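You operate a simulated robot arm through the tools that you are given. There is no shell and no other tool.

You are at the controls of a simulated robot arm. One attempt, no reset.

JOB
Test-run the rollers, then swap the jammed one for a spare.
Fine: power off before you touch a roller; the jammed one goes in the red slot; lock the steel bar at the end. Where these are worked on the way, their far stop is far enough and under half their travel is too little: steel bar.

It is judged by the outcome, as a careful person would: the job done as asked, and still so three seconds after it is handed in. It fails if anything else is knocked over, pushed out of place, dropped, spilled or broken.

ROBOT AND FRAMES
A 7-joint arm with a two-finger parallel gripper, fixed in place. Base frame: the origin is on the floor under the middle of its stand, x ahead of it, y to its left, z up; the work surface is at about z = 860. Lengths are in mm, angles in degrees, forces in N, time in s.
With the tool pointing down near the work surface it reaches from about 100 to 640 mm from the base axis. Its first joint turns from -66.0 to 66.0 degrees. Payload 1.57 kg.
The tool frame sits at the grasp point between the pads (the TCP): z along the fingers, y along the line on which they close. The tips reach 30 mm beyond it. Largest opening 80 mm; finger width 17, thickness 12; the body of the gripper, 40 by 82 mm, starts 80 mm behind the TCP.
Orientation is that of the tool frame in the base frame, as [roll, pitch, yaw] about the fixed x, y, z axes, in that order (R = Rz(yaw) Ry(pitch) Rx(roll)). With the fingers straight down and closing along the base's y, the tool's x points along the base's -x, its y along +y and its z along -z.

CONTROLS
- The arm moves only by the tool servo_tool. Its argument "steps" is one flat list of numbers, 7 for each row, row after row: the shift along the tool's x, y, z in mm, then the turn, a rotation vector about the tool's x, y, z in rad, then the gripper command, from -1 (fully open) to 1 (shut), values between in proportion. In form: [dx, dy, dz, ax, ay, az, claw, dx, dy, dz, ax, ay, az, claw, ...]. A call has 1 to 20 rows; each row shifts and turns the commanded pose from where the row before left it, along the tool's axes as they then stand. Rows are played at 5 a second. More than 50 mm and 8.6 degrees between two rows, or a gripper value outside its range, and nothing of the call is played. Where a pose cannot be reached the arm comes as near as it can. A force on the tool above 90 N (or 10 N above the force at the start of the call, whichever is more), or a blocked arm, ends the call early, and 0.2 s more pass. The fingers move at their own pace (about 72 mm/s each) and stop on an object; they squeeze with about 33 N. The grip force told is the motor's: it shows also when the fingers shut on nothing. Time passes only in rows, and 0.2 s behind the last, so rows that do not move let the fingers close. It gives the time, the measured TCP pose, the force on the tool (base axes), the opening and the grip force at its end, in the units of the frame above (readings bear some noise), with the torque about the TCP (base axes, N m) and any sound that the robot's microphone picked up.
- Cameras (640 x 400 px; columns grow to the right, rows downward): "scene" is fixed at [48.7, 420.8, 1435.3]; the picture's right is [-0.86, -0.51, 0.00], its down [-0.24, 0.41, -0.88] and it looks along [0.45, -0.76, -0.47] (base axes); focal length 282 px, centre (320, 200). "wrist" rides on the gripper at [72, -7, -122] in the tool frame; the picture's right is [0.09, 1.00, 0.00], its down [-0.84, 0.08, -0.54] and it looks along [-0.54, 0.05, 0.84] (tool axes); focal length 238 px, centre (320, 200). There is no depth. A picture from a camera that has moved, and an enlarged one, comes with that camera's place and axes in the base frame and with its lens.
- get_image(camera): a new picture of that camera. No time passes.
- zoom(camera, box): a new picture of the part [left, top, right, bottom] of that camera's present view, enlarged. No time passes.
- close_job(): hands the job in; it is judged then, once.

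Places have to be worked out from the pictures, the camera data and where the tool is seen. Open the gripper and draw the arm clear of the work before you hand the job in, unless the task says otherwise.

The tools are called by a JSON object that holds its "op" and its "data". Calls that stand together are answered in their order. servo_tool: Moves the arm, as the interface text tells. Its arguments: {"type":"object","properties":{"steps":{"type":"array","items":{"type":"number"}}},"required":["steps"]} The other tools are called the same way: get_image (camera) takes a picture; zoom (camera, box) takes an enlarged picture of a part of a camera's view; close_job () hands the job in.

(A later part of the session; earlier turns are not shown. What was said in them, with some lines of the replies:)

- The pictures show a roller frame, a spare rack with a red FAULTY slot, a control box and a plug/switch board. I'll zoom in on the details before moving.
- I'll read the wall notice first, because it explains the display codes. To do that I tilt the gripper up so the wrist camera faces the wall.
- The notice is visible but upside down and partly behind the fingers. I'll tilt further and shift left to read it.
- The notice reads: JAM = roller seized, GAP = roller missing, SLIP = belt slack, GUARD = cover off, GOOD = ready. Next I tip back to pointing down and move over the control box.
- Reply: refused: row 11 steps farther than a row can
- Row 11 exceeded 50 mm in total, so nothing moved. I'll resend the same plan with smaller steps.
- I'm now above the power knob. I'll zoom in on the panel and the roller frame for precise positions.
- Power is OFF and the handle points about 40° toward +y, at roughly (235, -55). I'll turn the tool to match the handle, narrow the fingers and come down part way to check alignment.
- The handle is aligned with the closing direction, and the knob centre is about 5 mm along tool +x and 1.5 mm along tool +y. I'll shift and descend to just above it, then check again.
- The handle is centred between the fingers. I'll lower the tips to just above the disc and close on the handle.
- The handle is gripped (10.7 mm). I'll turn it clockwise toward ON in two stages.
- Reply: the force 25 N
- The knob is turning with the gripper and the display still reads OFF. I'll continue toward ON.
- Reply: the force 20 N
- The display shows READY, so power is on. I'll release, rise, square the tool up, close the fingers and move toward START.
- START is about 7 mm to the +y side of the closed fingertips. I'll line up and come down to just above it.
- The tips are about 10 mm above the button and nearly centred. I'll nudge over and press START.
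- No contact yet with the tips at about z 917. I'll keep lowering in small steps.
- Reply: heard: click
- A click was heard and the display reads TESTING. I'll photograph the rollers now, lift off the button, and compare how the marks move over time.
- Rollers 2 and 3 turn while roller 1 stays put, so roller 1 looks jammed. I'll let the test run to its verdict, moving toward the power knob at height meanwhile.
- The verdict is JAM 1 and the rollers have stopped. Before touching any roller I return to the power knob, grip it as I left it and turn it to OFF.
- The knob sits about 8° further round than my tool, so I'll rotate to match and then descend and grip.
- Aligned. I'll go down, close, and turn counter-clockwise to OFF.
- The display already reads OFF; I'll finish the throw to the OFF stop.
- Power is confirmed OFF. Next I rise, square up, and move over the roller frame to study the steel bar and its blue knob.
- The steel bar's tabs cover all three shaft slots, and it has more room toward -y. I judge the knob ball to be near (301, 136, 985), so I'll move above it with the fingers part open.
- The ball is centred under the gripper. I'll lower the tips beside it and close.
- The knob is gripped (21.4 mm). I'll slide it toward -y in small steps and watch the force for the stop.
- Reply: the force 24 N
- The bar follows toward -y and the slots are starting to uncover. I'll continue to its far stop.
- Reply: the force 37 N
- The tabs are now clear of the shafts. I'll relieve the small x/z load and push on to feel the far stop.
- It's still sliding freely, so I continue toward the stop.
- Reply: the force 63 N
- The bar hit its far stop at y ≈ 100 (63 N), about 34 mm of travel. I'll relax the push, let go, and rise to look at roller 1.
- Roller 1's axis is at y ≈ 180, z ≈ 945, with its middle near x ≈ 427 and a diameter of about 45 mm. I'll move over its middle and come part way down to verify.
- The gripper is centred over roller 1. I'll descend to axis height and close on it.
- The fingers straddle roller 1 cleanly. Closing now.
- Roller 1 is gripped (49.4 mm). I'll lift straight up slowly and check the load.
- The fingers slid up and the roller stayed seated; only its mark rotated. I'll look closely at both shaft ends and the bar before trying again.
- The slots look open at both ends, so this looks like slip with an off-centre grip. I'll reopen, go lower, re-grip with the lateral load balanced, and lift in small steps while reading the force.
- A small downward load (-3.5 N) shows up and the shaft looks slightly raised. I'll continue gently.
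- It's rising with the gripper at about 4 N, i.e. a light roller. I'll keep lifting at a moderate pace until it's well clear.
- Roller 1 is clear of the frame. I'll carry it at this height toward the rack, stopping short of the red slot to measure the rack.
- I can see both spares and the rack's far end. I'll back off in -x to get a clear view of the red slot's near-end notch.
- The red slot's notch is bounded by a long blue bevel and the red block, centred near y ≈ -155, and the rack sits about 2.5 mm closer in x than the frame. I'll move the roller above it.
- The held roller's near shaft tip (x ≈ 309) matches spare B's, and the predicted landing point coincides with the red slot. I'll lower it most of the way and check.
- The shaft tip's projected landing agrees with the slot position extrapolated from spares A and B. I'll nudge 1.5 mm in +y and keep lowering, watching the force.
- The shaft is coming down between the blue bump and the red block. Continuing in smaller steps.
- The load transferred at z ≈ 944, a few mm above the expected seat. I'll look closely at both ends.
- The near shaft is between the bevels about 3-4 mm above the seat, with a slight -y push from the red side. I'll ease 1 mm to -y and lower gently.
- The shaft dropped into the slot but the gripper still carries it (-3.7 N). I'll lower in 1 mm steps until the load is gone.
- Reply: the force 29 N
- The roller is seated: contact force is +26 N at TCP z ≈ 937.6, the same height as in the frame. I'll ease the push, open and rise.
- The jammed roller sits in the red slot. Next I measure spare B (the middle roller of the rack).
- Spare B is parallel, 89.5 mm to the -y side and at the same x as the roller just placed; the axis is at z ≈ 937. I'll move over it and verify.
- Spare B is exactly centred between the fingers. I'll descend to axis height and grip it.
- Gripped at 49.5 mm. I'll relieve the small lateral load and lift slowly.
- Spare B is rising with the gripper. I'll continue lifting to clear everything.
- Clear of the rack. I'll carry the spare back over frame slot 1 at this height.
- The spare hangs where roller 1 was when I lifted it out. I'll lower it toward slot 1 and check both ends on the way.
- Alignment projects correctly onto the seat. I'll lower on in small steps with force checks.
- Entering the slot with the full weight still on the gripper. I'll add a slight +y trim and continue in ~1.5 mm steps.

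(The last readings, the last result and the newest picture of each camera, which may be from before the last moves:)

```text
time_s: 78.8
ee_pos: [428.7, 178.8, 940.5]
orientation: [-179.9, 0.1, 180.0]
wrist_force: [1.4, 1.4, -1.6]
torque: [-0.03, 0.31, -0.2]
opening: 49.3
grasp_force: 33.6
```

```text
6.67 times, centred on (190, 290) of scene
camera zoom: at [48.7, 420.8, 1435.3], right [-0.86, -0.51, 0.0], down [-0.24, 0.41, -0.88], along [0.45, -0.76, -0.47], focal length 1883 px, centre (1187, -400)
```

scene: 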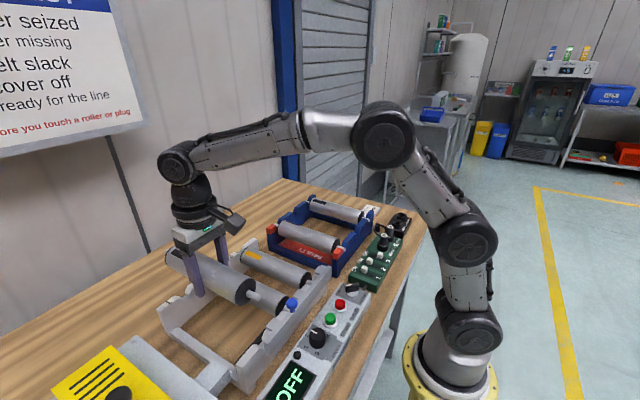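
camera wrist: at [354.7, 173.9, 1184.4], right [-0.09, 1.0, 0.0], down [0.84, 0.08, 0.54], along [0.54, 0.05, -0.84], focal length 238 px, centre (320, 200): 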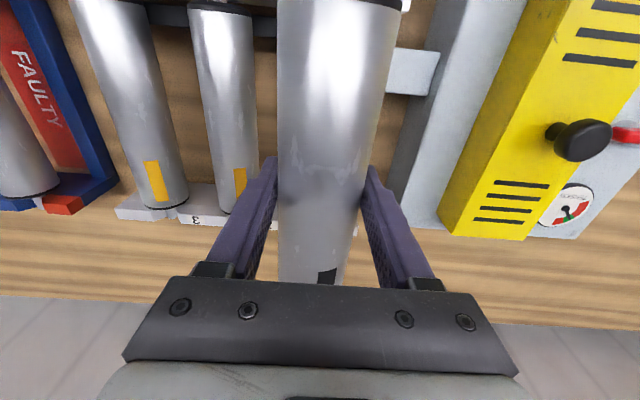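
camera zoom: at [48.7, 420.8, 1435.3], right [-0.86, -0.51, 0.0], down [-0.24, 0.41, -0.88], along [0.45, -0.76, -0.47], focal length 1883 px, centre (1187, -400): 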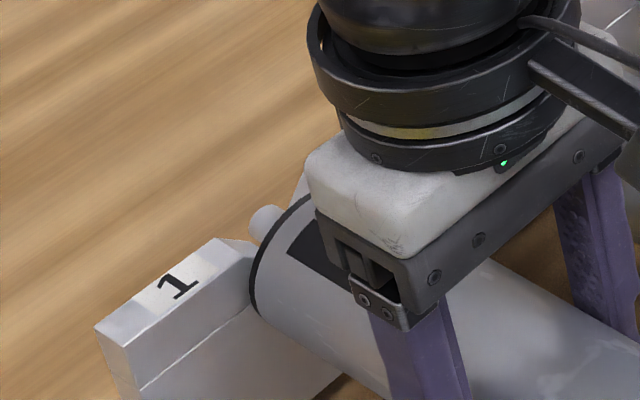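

Light contact is starting near the seat. Continuing down 1 mm at a time.

{"op": "servo_tool", "data": {"steps": [0, 0, 1, 0, 0, 0, 1, 0, 0, 1, 0, 0, 0, 1]}}

{"op": "servo_tool", "data": {"steps": [0, 0, 1, 0, 0, 0, 1, 0, 0, 1, 0, 0, 0, 1]}}

{"op": "zoom", "data": {"camera": "scene", "box": [230, 300, 310, 360]}}

{"op": "zoom", "data": {"camera": "scene", "box": [150, 260, 230, 320]}}

```text
time_s: 79.4
ee_pos: [427.3, 178.5, 938.4]
orientation: [-179.8, 0.1, 180.0]
wrist_force: [-0.4, 5.5, -2.1]
torque: [0.0, 0.08, -0.18]
opening: 49.4
grasp_force: 32.7
```

```text
time_s: 80.0
ee_pos: [428.6, 179.8, 936.4]
orientation: [-179.9, 0.2, -179.9]
wrist_force: [-1.6, 2.7, 1.1]
torque: [0.01, -0.36, -0.07]
opening: 49.4
grasp_force: 32.9
```

```text
6.67 times, centred on (270, 330) of scene
camera zoom: at [48.6, 420.8, 1435.3], right [-0.86, -0.51, 0.0], down [-0.24, 0.41, -0.88], along [0.45, -0.76, -0.47], focal length 1883 px, centre (653, -667)
```

zoom: 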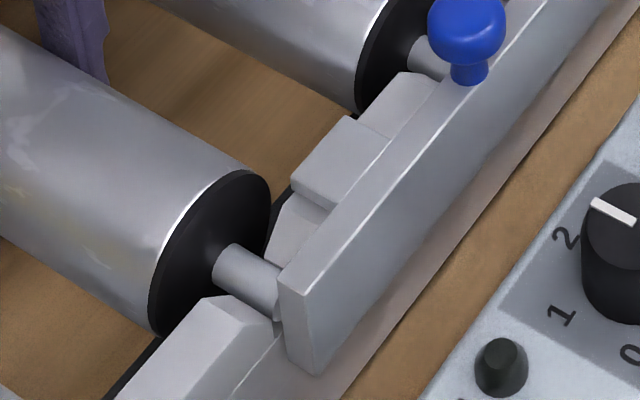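

```text
6.67 times, centred on (190, 290) of scene
camera zoom: at [48.6, 420.8, 1435.3], right [-0.86, -0.51, 0.0], down [-0.24, 0.41, -0.88], along [0.45, -0.76, -0.47], focal length 1883 px, centre (1187, -400)
```

zoom: 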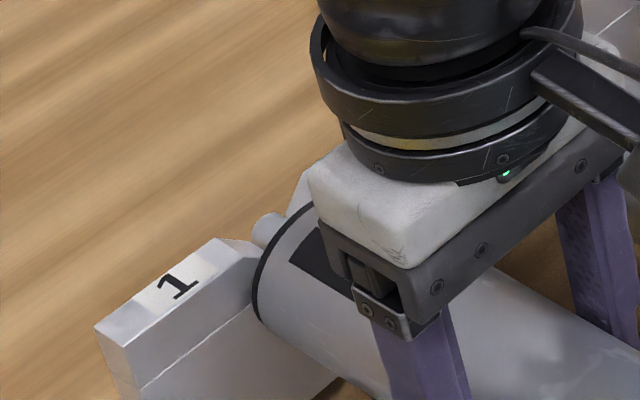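

Nearly seated. Two more 1 mm steps to confirm it bottoms out.

{"op": "servo_tool", "data": {"steps": [0, 0, 1, 0, 0, 0, 1, 0, 0, 1, 0, 0, 0, 1]}}

{"op": "zoom", "data": {"camera": "scene", "box": [230, 300, 310, 360]}}

{"op": "zoom", "data": {"camera": "scene", "box": [150, 230, 270, 320]}}

```text
time_s: 80.6
ee_pos: [427.7, 179.0, 936.6]
orientation: [-179.9, 0.4, -180.0]
wrist_force: [-5.7, 3.4, 19.7]
torque: [-0.04, 0.71, -0.01]
opening: 49.7
grasp_force: 33.0
```

```text
6.67 times, centred on (270, 330) of scene
camera zoom: at [48.3, 420.7, 1435.4], right [-0.86, -0.51, 0.0], down [-0.24, 0.41, -0.88], along [0.45, -0.76, -0.47], focal length 1883 px, centre (653, -667)
```

zoom: 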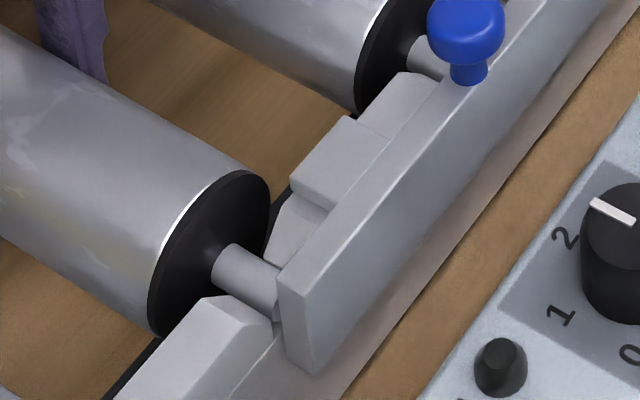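

```text
4.44 times, centred on (210, 275) of scene
camera zoom: at [48.3, 420.7, 1435.4], right [-0.86, -0.51, 0.0], down [-0.24, 0.41, -0.88], along [0.45, -0.76, -0.47], focal length 1255 px, centre (809, -133)
```

zoom: 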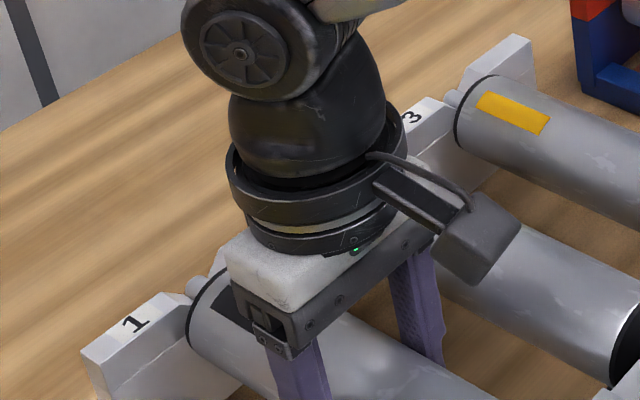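

It bottoms out (+19.7 N at z ≈ 936.6, the original seat height). I'll ease off, release and rise to inspect.

{"op": "servo_tool", "data": {"steps": [0, 0, -2, 0, 0, 0, 1, 0, 0, 0, 0, 0, 0, 0.1, 0, 0, 0, 0, 0, 0, -0.5, 0, 0, 0, 0, 0, 0, -0.6, 0, 0, -15, 0, 0, 0, -0.6, 0, 0, -25, 0, 0, 0, -0.6, 0, 0, -40, 0, 0, 0, -0.6, 0, 0, -40, 0, 0, 0, -0.6, 25, 0, -30, 0, 0, 0, -0.6, 25, 0, -20, 0, 0, 0, -0.6]}}

{"op": "get_image", "data": {"camera": "wrist"}}

{"op": "zoom", "data": {"camera": "scene", "box": [140, 220, 340, 370]}}

{"op": "zoom", "data": {"camera": "wrist", "box": [140, 20, 420, 240]}}

```text
time_s: 82.8
ee_pos: [377.9, 180.8, 1106.0]
orientation: [-179.8, 0.1, -180.0]
wrist_force: [-0.9, 0.4, -0.8]
torque: [-0.01, -0.01, 0.03]
opening: 63.9
grasp_force: 0.0
```

```text
taken
camera wrist: at [305.4, 175.0, 1227.6], right [-0.09, 1.0, 0.0], down [0.84, 0.08, 0.54], along [0.54, 0.05, -0.84], focal length 238 px, centre (320, 200)
```

wrist: 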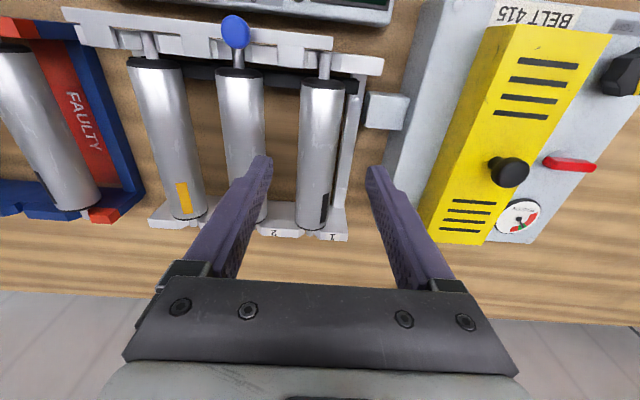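

```text
2.67 times, centred on (240, 295) of scene
camera zoom: at [48.7, 420.8, 1435.3], right [-0.86, -0.51, 0.0], down [-0.24, 0.41, -0.88], along [0.45, -0.76, -0.47], focal length 753 px, centre (533, -53)
```

zoom: 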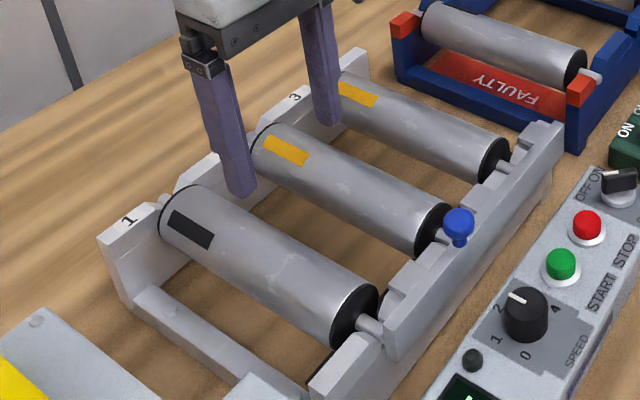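

```text
1.82 times, centred on (280, 130) of wrist
camera zoom: at [305.4, 175.0, 1227.6], right [-0.09, 1.0, 0.0], down [0.84, 0.08, 0.54], along [0.54, 0.05, -0.84], focal length 433 px, centre (393, 327)
```

zoom: 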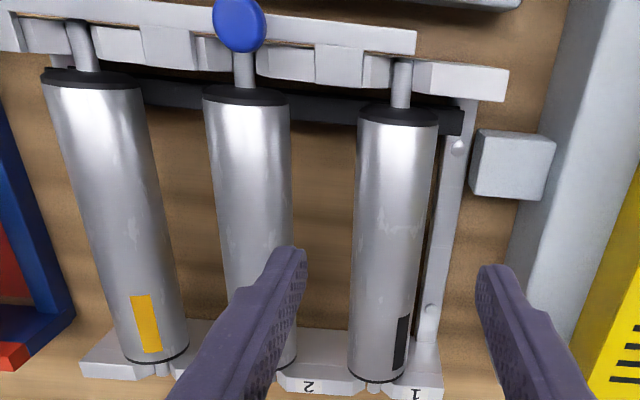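

The spare sits level with rollers 2 and 3. Next I go back to the blue knob to lock the steel bar.

{"op": "servo_tool", "data": {"steps": [30, -30, 0, 0, 0, 0, -0.5, 30, -30, 10, 0, 0, 0, -0.5, 17, -18, 20, 0, 0, 0, -0.5, 0, 0, 16, 0, 0, 0, -0.5, 0, 0, 0, 0, 0, 0, -0.5]}}

{"op": "get_image", "data": {"camera": "wrist"}}

{"op": "zoom", "data": {"camera": "wrist", "box": [240, 90, 400, 190]}}

```text
time_s: 84.0
ee_pos: [299.2, 100.1, 1057.9]
orientation: [-180.0, 0.1, 180.0]
wrist_force: [0.2, 0.9, -0.5]
torque: [0.01, 0.0, -0.02]
opening: 60.2
grasp_force: 0.0
```

```text
taken
camera wrist: at [226.6, 93.8, 1181.1], right [-0.09, 1.0, 0.0], down [0.84, 0.08, 0.54], along [0.54, 0.05, -0.84], focal length 238 px, centre (320, 200)
```

wrist: 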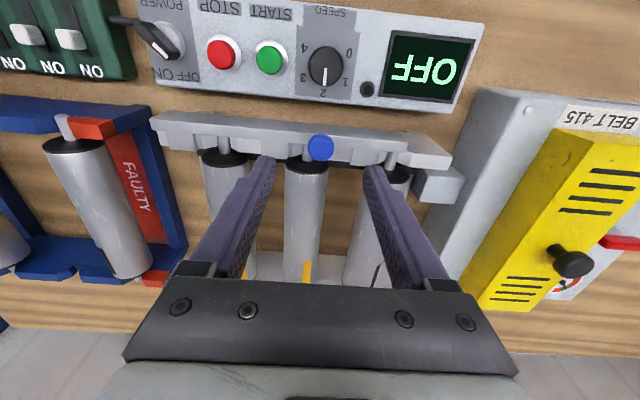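

```text
4.00 times, centred on (320, 140) of wrist
camera zoom: at [226.6, 93.8, 1181.1], right [-0.09, 1.0, 0.0], down [0.84, 0.08, 0.54], along [0.54, 0.05, -0.84], focal length 953 px, centre (320, 440)
```

zoom: 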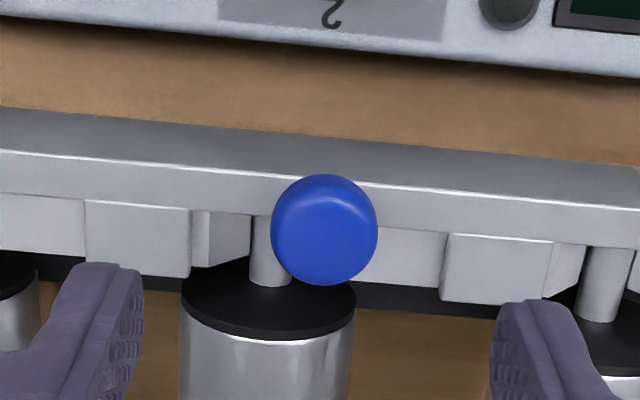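

The knob is centred. I'll descend, grip it, and slide the bar back toward +y.

{"op": "servo_tool", "data": {"steps": [0, 0.5, 25, 0, 0, 0, -0.5, 0, 0, 18, 0, 0, 0, -0.5, 0, 0, 7, 0, 0, 0, -0.5, 0, 0, 0, 0, 0, 0, 0, 0, 0, 0, 0, 0, 0, 1, 0, 0, 0, 0, 0, 0, 1, 0, 0, 0, 0, 0, 0, 1]}}

{"op": "servo_tool", "data": {"steps": [0, 4, 0, 0, 0, 0, 1, 0, 4, 0, 0, 0, 0, 1, 0, 4, 0, 0, 0, 0, 1]}}

{"op": "get_image", "data": {"camera": "wrist"}}

```text
time_s: 85.6
ee_pos: [301.1, 99.8, 1009.7]
orientation: [-179.9, 0.0, 180.0]
wrist_force: [1.2, 3.1, -5.7]
torque: [0.06, -0.1, 0.02]
opening: 20.9
grasp_force: 33.8
```

```text
time_s: 86.4
ee_pos: [300.2, 113.4, 1009.6]
orientation: [-179.7, 0.1, -179.9]
wrist_force: [3.4, -1.2, -13.1]
torque: [-0.08, 0.08, -0.01]
opening: 20.8
grasp_force: 34.1
```

```text
taken
camera wrist: at [228.0, 107.2, 1132.0], right [-0.09, 1.0, 0.0], down [0.84, 0.08, 0.54], along [0.54, 0.05, -0.84], focal length 238 px, centre (320, 200)
```

wrist: 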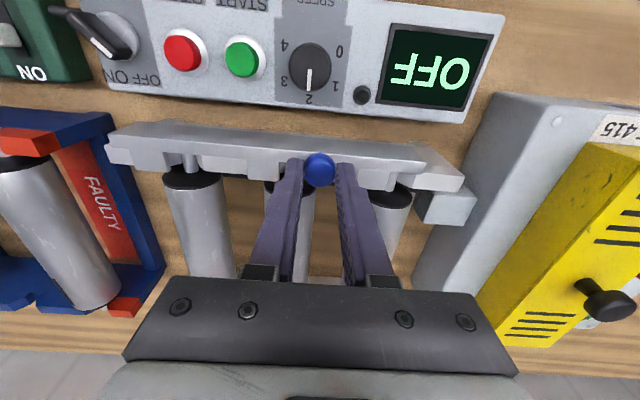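

The bar follows toward +y. I'll trim z slightly and continue to the locked stop.

{"op": "servo_tool", "data": {"steps": [0, 4, 0.7, 0, 0, 0, 1, 0, 4, 0, 0, 0, 0, 1, 0, 4, 0, 0, 0, 0, 1, 0, 4, 0, 0, 0, 0, 1]}}

{"op": "servo_tool", "data": {"steps": [0, 3, 0, 0, 0, 0, 1, 0, 3, 0, 0, 0, 0, 1]}}

{"op": "zoom", "data": {"camera": "wrist", "box": [60, 90, 480, 300]}}

```text
time_s: 87.4
ee_pos: [300.1, 129.3, 1009.8]
orientation: [-179.9, 0.1, 180.0]
wrist_force: [0.0, -0.5, -7.6]
torque: [0.01, -0.15, 0.04]
opening: 20.8
grasp_force: 34.7
```

```text
time_s: 88.0
ee_pos: [301.4, 135.0, 1011.0]
orientation: [-179.7, -0.1, -179.9]
wrist_force: [-4.3, -7.6, -3.0]
torque: [-0.2, -0.2, -0.04]
opening: 20.6
grasp_force: 33.6
```

```text
1.52 times, centred on (270, 195) of wrist
camera zoom: at [228.2, 129.5, 1132.4], right [-0.09, 1.0, 0.0], down [0.84, 0.08, 0.54], along [0.54, 0.05, -0.84], focal length 363 px, centre (396, 208)
```

zoom: 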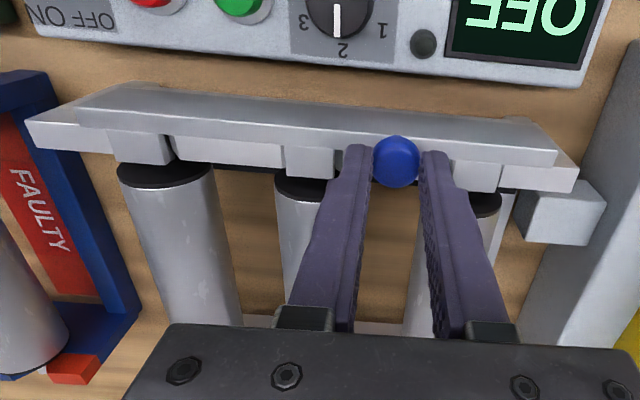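

The tabs cover the shafts again and resistance is building. I'll push a little more to confirm the locked stop.

{"op": "servo_tool", "data": {"steps": [0, 2, 0, 0, 0, 0, 1, 0, 2, 0, 0, 0, 0, 1, 0, 2, 0, 0, 0, 0, 1]}}

{"op": "zoom", "data": {"camera": "wrist", "box": [60, 90, 480, 300]}}

```text
time_s: 88.8
ee_pos: [300.3, 136.4, 1009.6]
orientation: [-179.1, -0.1, -179.8]
wrist_force: [-4.9, -47.4, 7.0]
torque: [-1.45, -0.17, -0.22]
opening: 20.6
grasp_force: 34.1
```

```text
1.52 times, centred on (270, 195) of wrist
camera zoom: at [228.4, 131.6, 1132.5], right [-0.1, 1.0, -0.02], down [0.84, 0.09, 0.54], along [0.54, 0.04, -0.84], focal length 363 px, centre (396, 208)
```

zoom: 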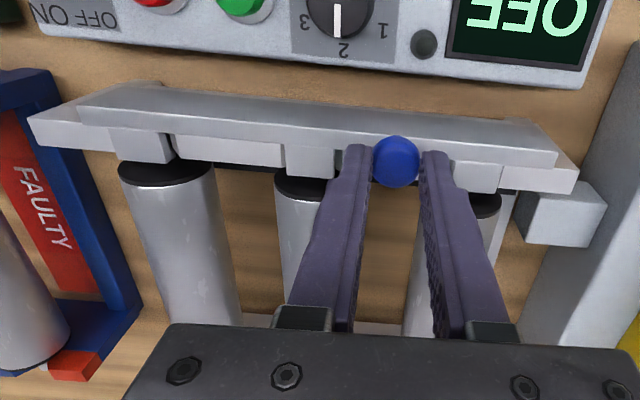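

The bar is against its locked stop (47 N at y ≈ 136). I'll relax the push, release the knob and withdraw upward.

{"op": "servo_tool", "data": {"steps": [0, -2.5, 0, 0, 0, 0, 1, 0, -2.2, 0, 0, 0, 0, 1, 0, 0, 0, 0, 0, 0, 0.2, 0, 0, 0, 0, 0, 0, -0.4, 0, 0, -20, 0, 0, 0, -0.5, 0, 0, -40, 0, 0, 0, -0.5, 0, 0, -45, 0, 0, 0, -0.5, 0, -20, -40, 0, 0, 0, -0.5, 0, 0, 0, 0, 0, 0, -0.5]}}

{"op": "get_image", "data": {"camera": "wrist"}}

{"op": "zoom", "data": {"camera": "wrist", "box": [200, 80, 480, 260]}}

{"op": "get_image", "data": {"camera": "scene"}}

{"op": "zoom", "data": {"camera": "scene", "box": [140, 220, 340, 380]}}

{"op": "zoom", "data": {"camera": "scene", "box": [260, 185, 430, 300]}}

```text
time_s: 90.8
ee_pos: [303.8, 115.3, 1152.5]
orientation: [-180.0, 0.2, -179.9]
wrist_force: [0.6, -0.9, -0.4]
torque: [-0.01, 0.01, -0.01]
opening: 60.1
grasp_force: 0.0
```

```text
taken
camera wrist: at [230.9, 108.8, 1274.4], right [-0.09, 1.0, 0.0], down [0.84, 0.08, 0.54], along [0.54, 0.05, -0.84], focal length 238 px, centre (320, 200)
```

wrist: 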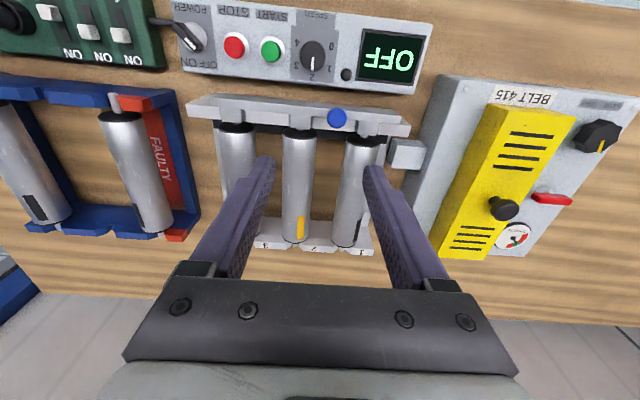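

```text
2.22 times, centred on (340, 170) of wrist
camera zoom: at [230.9, 108.8, 1274.4], right [-0.09, 1.0, 0.0], down [0.84, 0.08, 0.54], along [0.54, 0.05, -0.84], focal length 530 px, centre (276, 267)
```

zoom: 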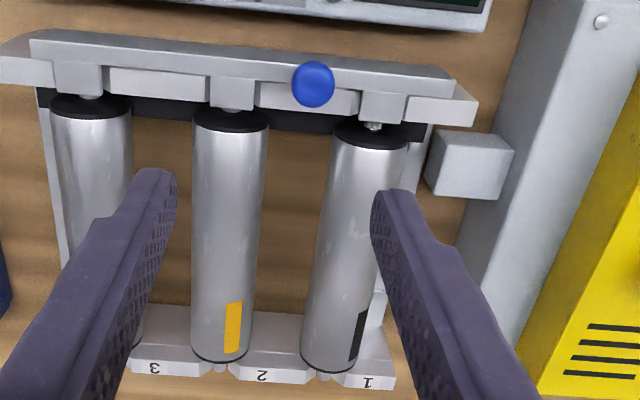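

```text
taken
```

scene: 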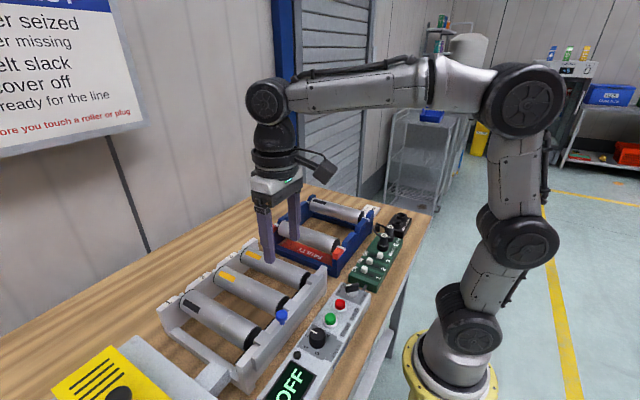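

```text
2.50 times, centred on (240, 300) of scene
camera zoom: at [48.7, 420.7, 1435.3], right [-0.86, -0.51, 0.0], down [-0.24, 0.41, -0.88], along [0.45, -0.76, -0.47], focal length 706 px, centre (520, -50)
```

zoom: 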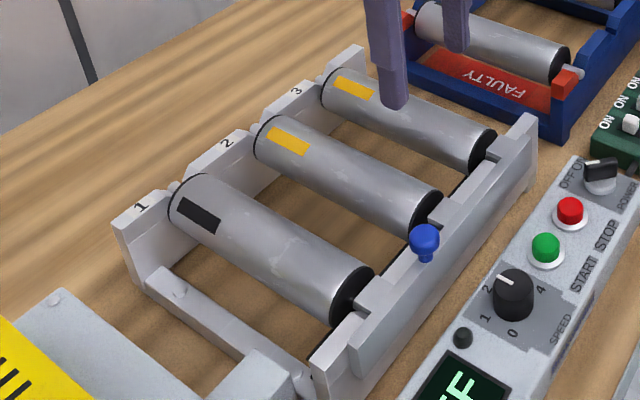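

```text
3.48 times, centred on (345, 242) of scene
camera zoom: at [48.7, 420.7, 1435.3], right [-0.86, -0.51, 0.0], down [-0.24, 0.41, -0.88], along [0.45, -0.76, -0.47], focal length 982 px, centre (233, 52)
```

zoom: 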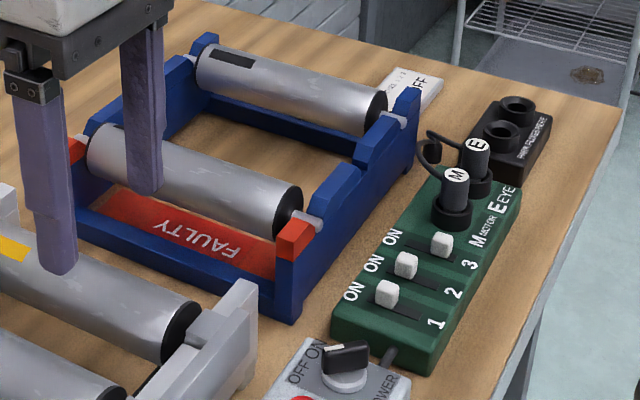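

Everything checks out: the knob is back at its original locked position, the spare is seated in slot 1, the jammed roller is in the red slot and power is OFF. I'll open fully and return to the start position, clear of the work.

{"op": "servo_tool", "data": {"steps": [0, 0, -40, 0, 0, 0, -1, 0, 0, -40, 0, 0, 0, -1, 0, 0, -40, 0, 0, 0, -1, 0, -40, 0, 0, 0, 0, -1, 0, -40, 0, 0, 0, 0, -1, 0, -40, 0, 0, 0, 0, -1, 0, -40, 0, 0, 0, 0, -1, 0, -40, 0, 0, 0, 0, -1, 0, 0, 0, 0, 0, 0, -1]}}

{"op": "get_image", "data": {"camera": "wrist"}}

{"op": "zoom", "data": {"camera": "scene", "box": [140, 180, 440, 400]}}

{"op": "zoom", "data": {"camera": "wrist", "box": [310, 10, 520, 230]}}

```text
time_s: 92.8
ee_pos: [298.6, -84.0, 1273.2]
orientation: [-179.9, 0.1, -179.9]
wrist_force: [0.0, -1.2, 0.1]
torque: [-0.02, 0.01, -0.02]
opening: 80.1
grasp_force: 0.2
```

```text
taken
camera wrist: at [226.5, -90.7, 1395.2], right [-0.09, 1.0, 0.0], down [0.84, 0.08, 0.54], along [0.54, 0.05, -0.84], focal length 238 px, centre (320, 200)
```

wrist: 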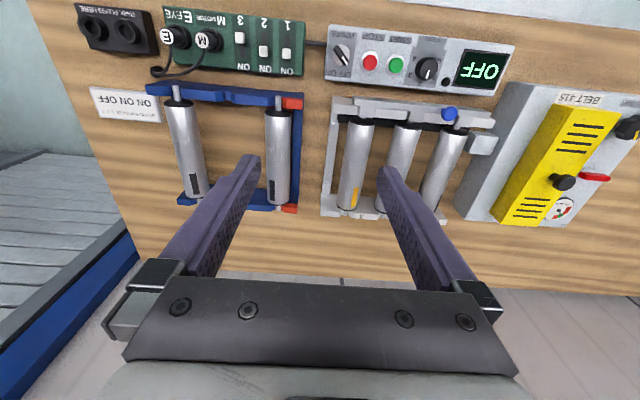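

```text
1.82 times, centred on (290, 290) of scene
camera zoom: at [48.7, 420.7, 1435.3], right [-0.86, -0.51, 0.0], down [-0.24, 0.41, -0.88], along [0.45, -0.76, -0.47], focal length 514 px, centre (374, 36)
```

zoom: 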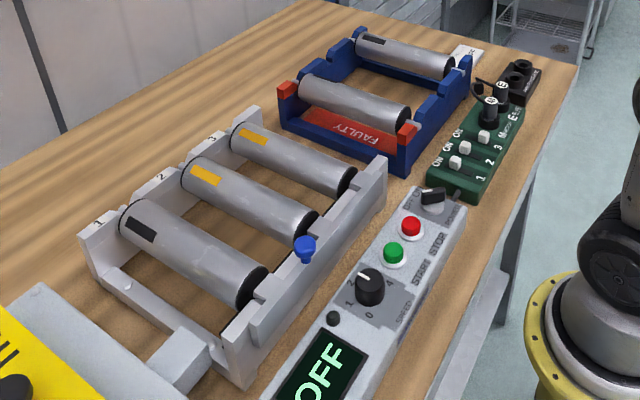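

```text
1.82 times, centred on (415, 120) of wrist
camera zoom: at [226.5, -90.7, 1395.2], right [-0.09, 1.0, 0.0], down [0.84, 0.08, 0.54], along [0.54, 0.05, -0.84], focal length 433 px, centre (147, 346)
```

zoom: 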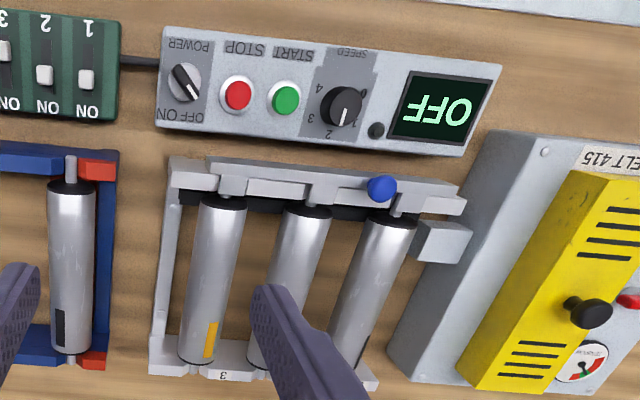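

The final views show power OFF, the steel bar locked, the spare in slot 1 and the jammed roller in the red FAULTY slot. Nothing else has moved and the arm is clear with the gripper open, so I'm handing the job in.

{"op": "close_job", "data": {}}

```text
The job is handed in.
```

The jammed roller has been swapped for a spare and the job is handed in. I did not run a second test after the swap, so the new roller has not been spun under power.

- **Test run:** I switched the power on and pressed START. Rollers 2 and 3 turned, roller 1 did not, and the display read JAM 1.
- **Power:** I turned it off before touching any roller. The display showed OFF from then on and at hand-in.
- **Steel bar:** I slid it to its far stop, about 34 mm, to free the rollers. At the end I pushed it back until it met its locked stop.
- **Swap:** The jammed roller is in the red FAULTY slot. The middle spare from the rack is in slot 1, level with the other two.
- **Slip:** On the first try at lifting roller 1, the gripper slid up and only turned it in its seat. I gripped it again lower and it came out cleanly.

In the final pictures nothing else had moved, and the arm was clear with the gripper open.
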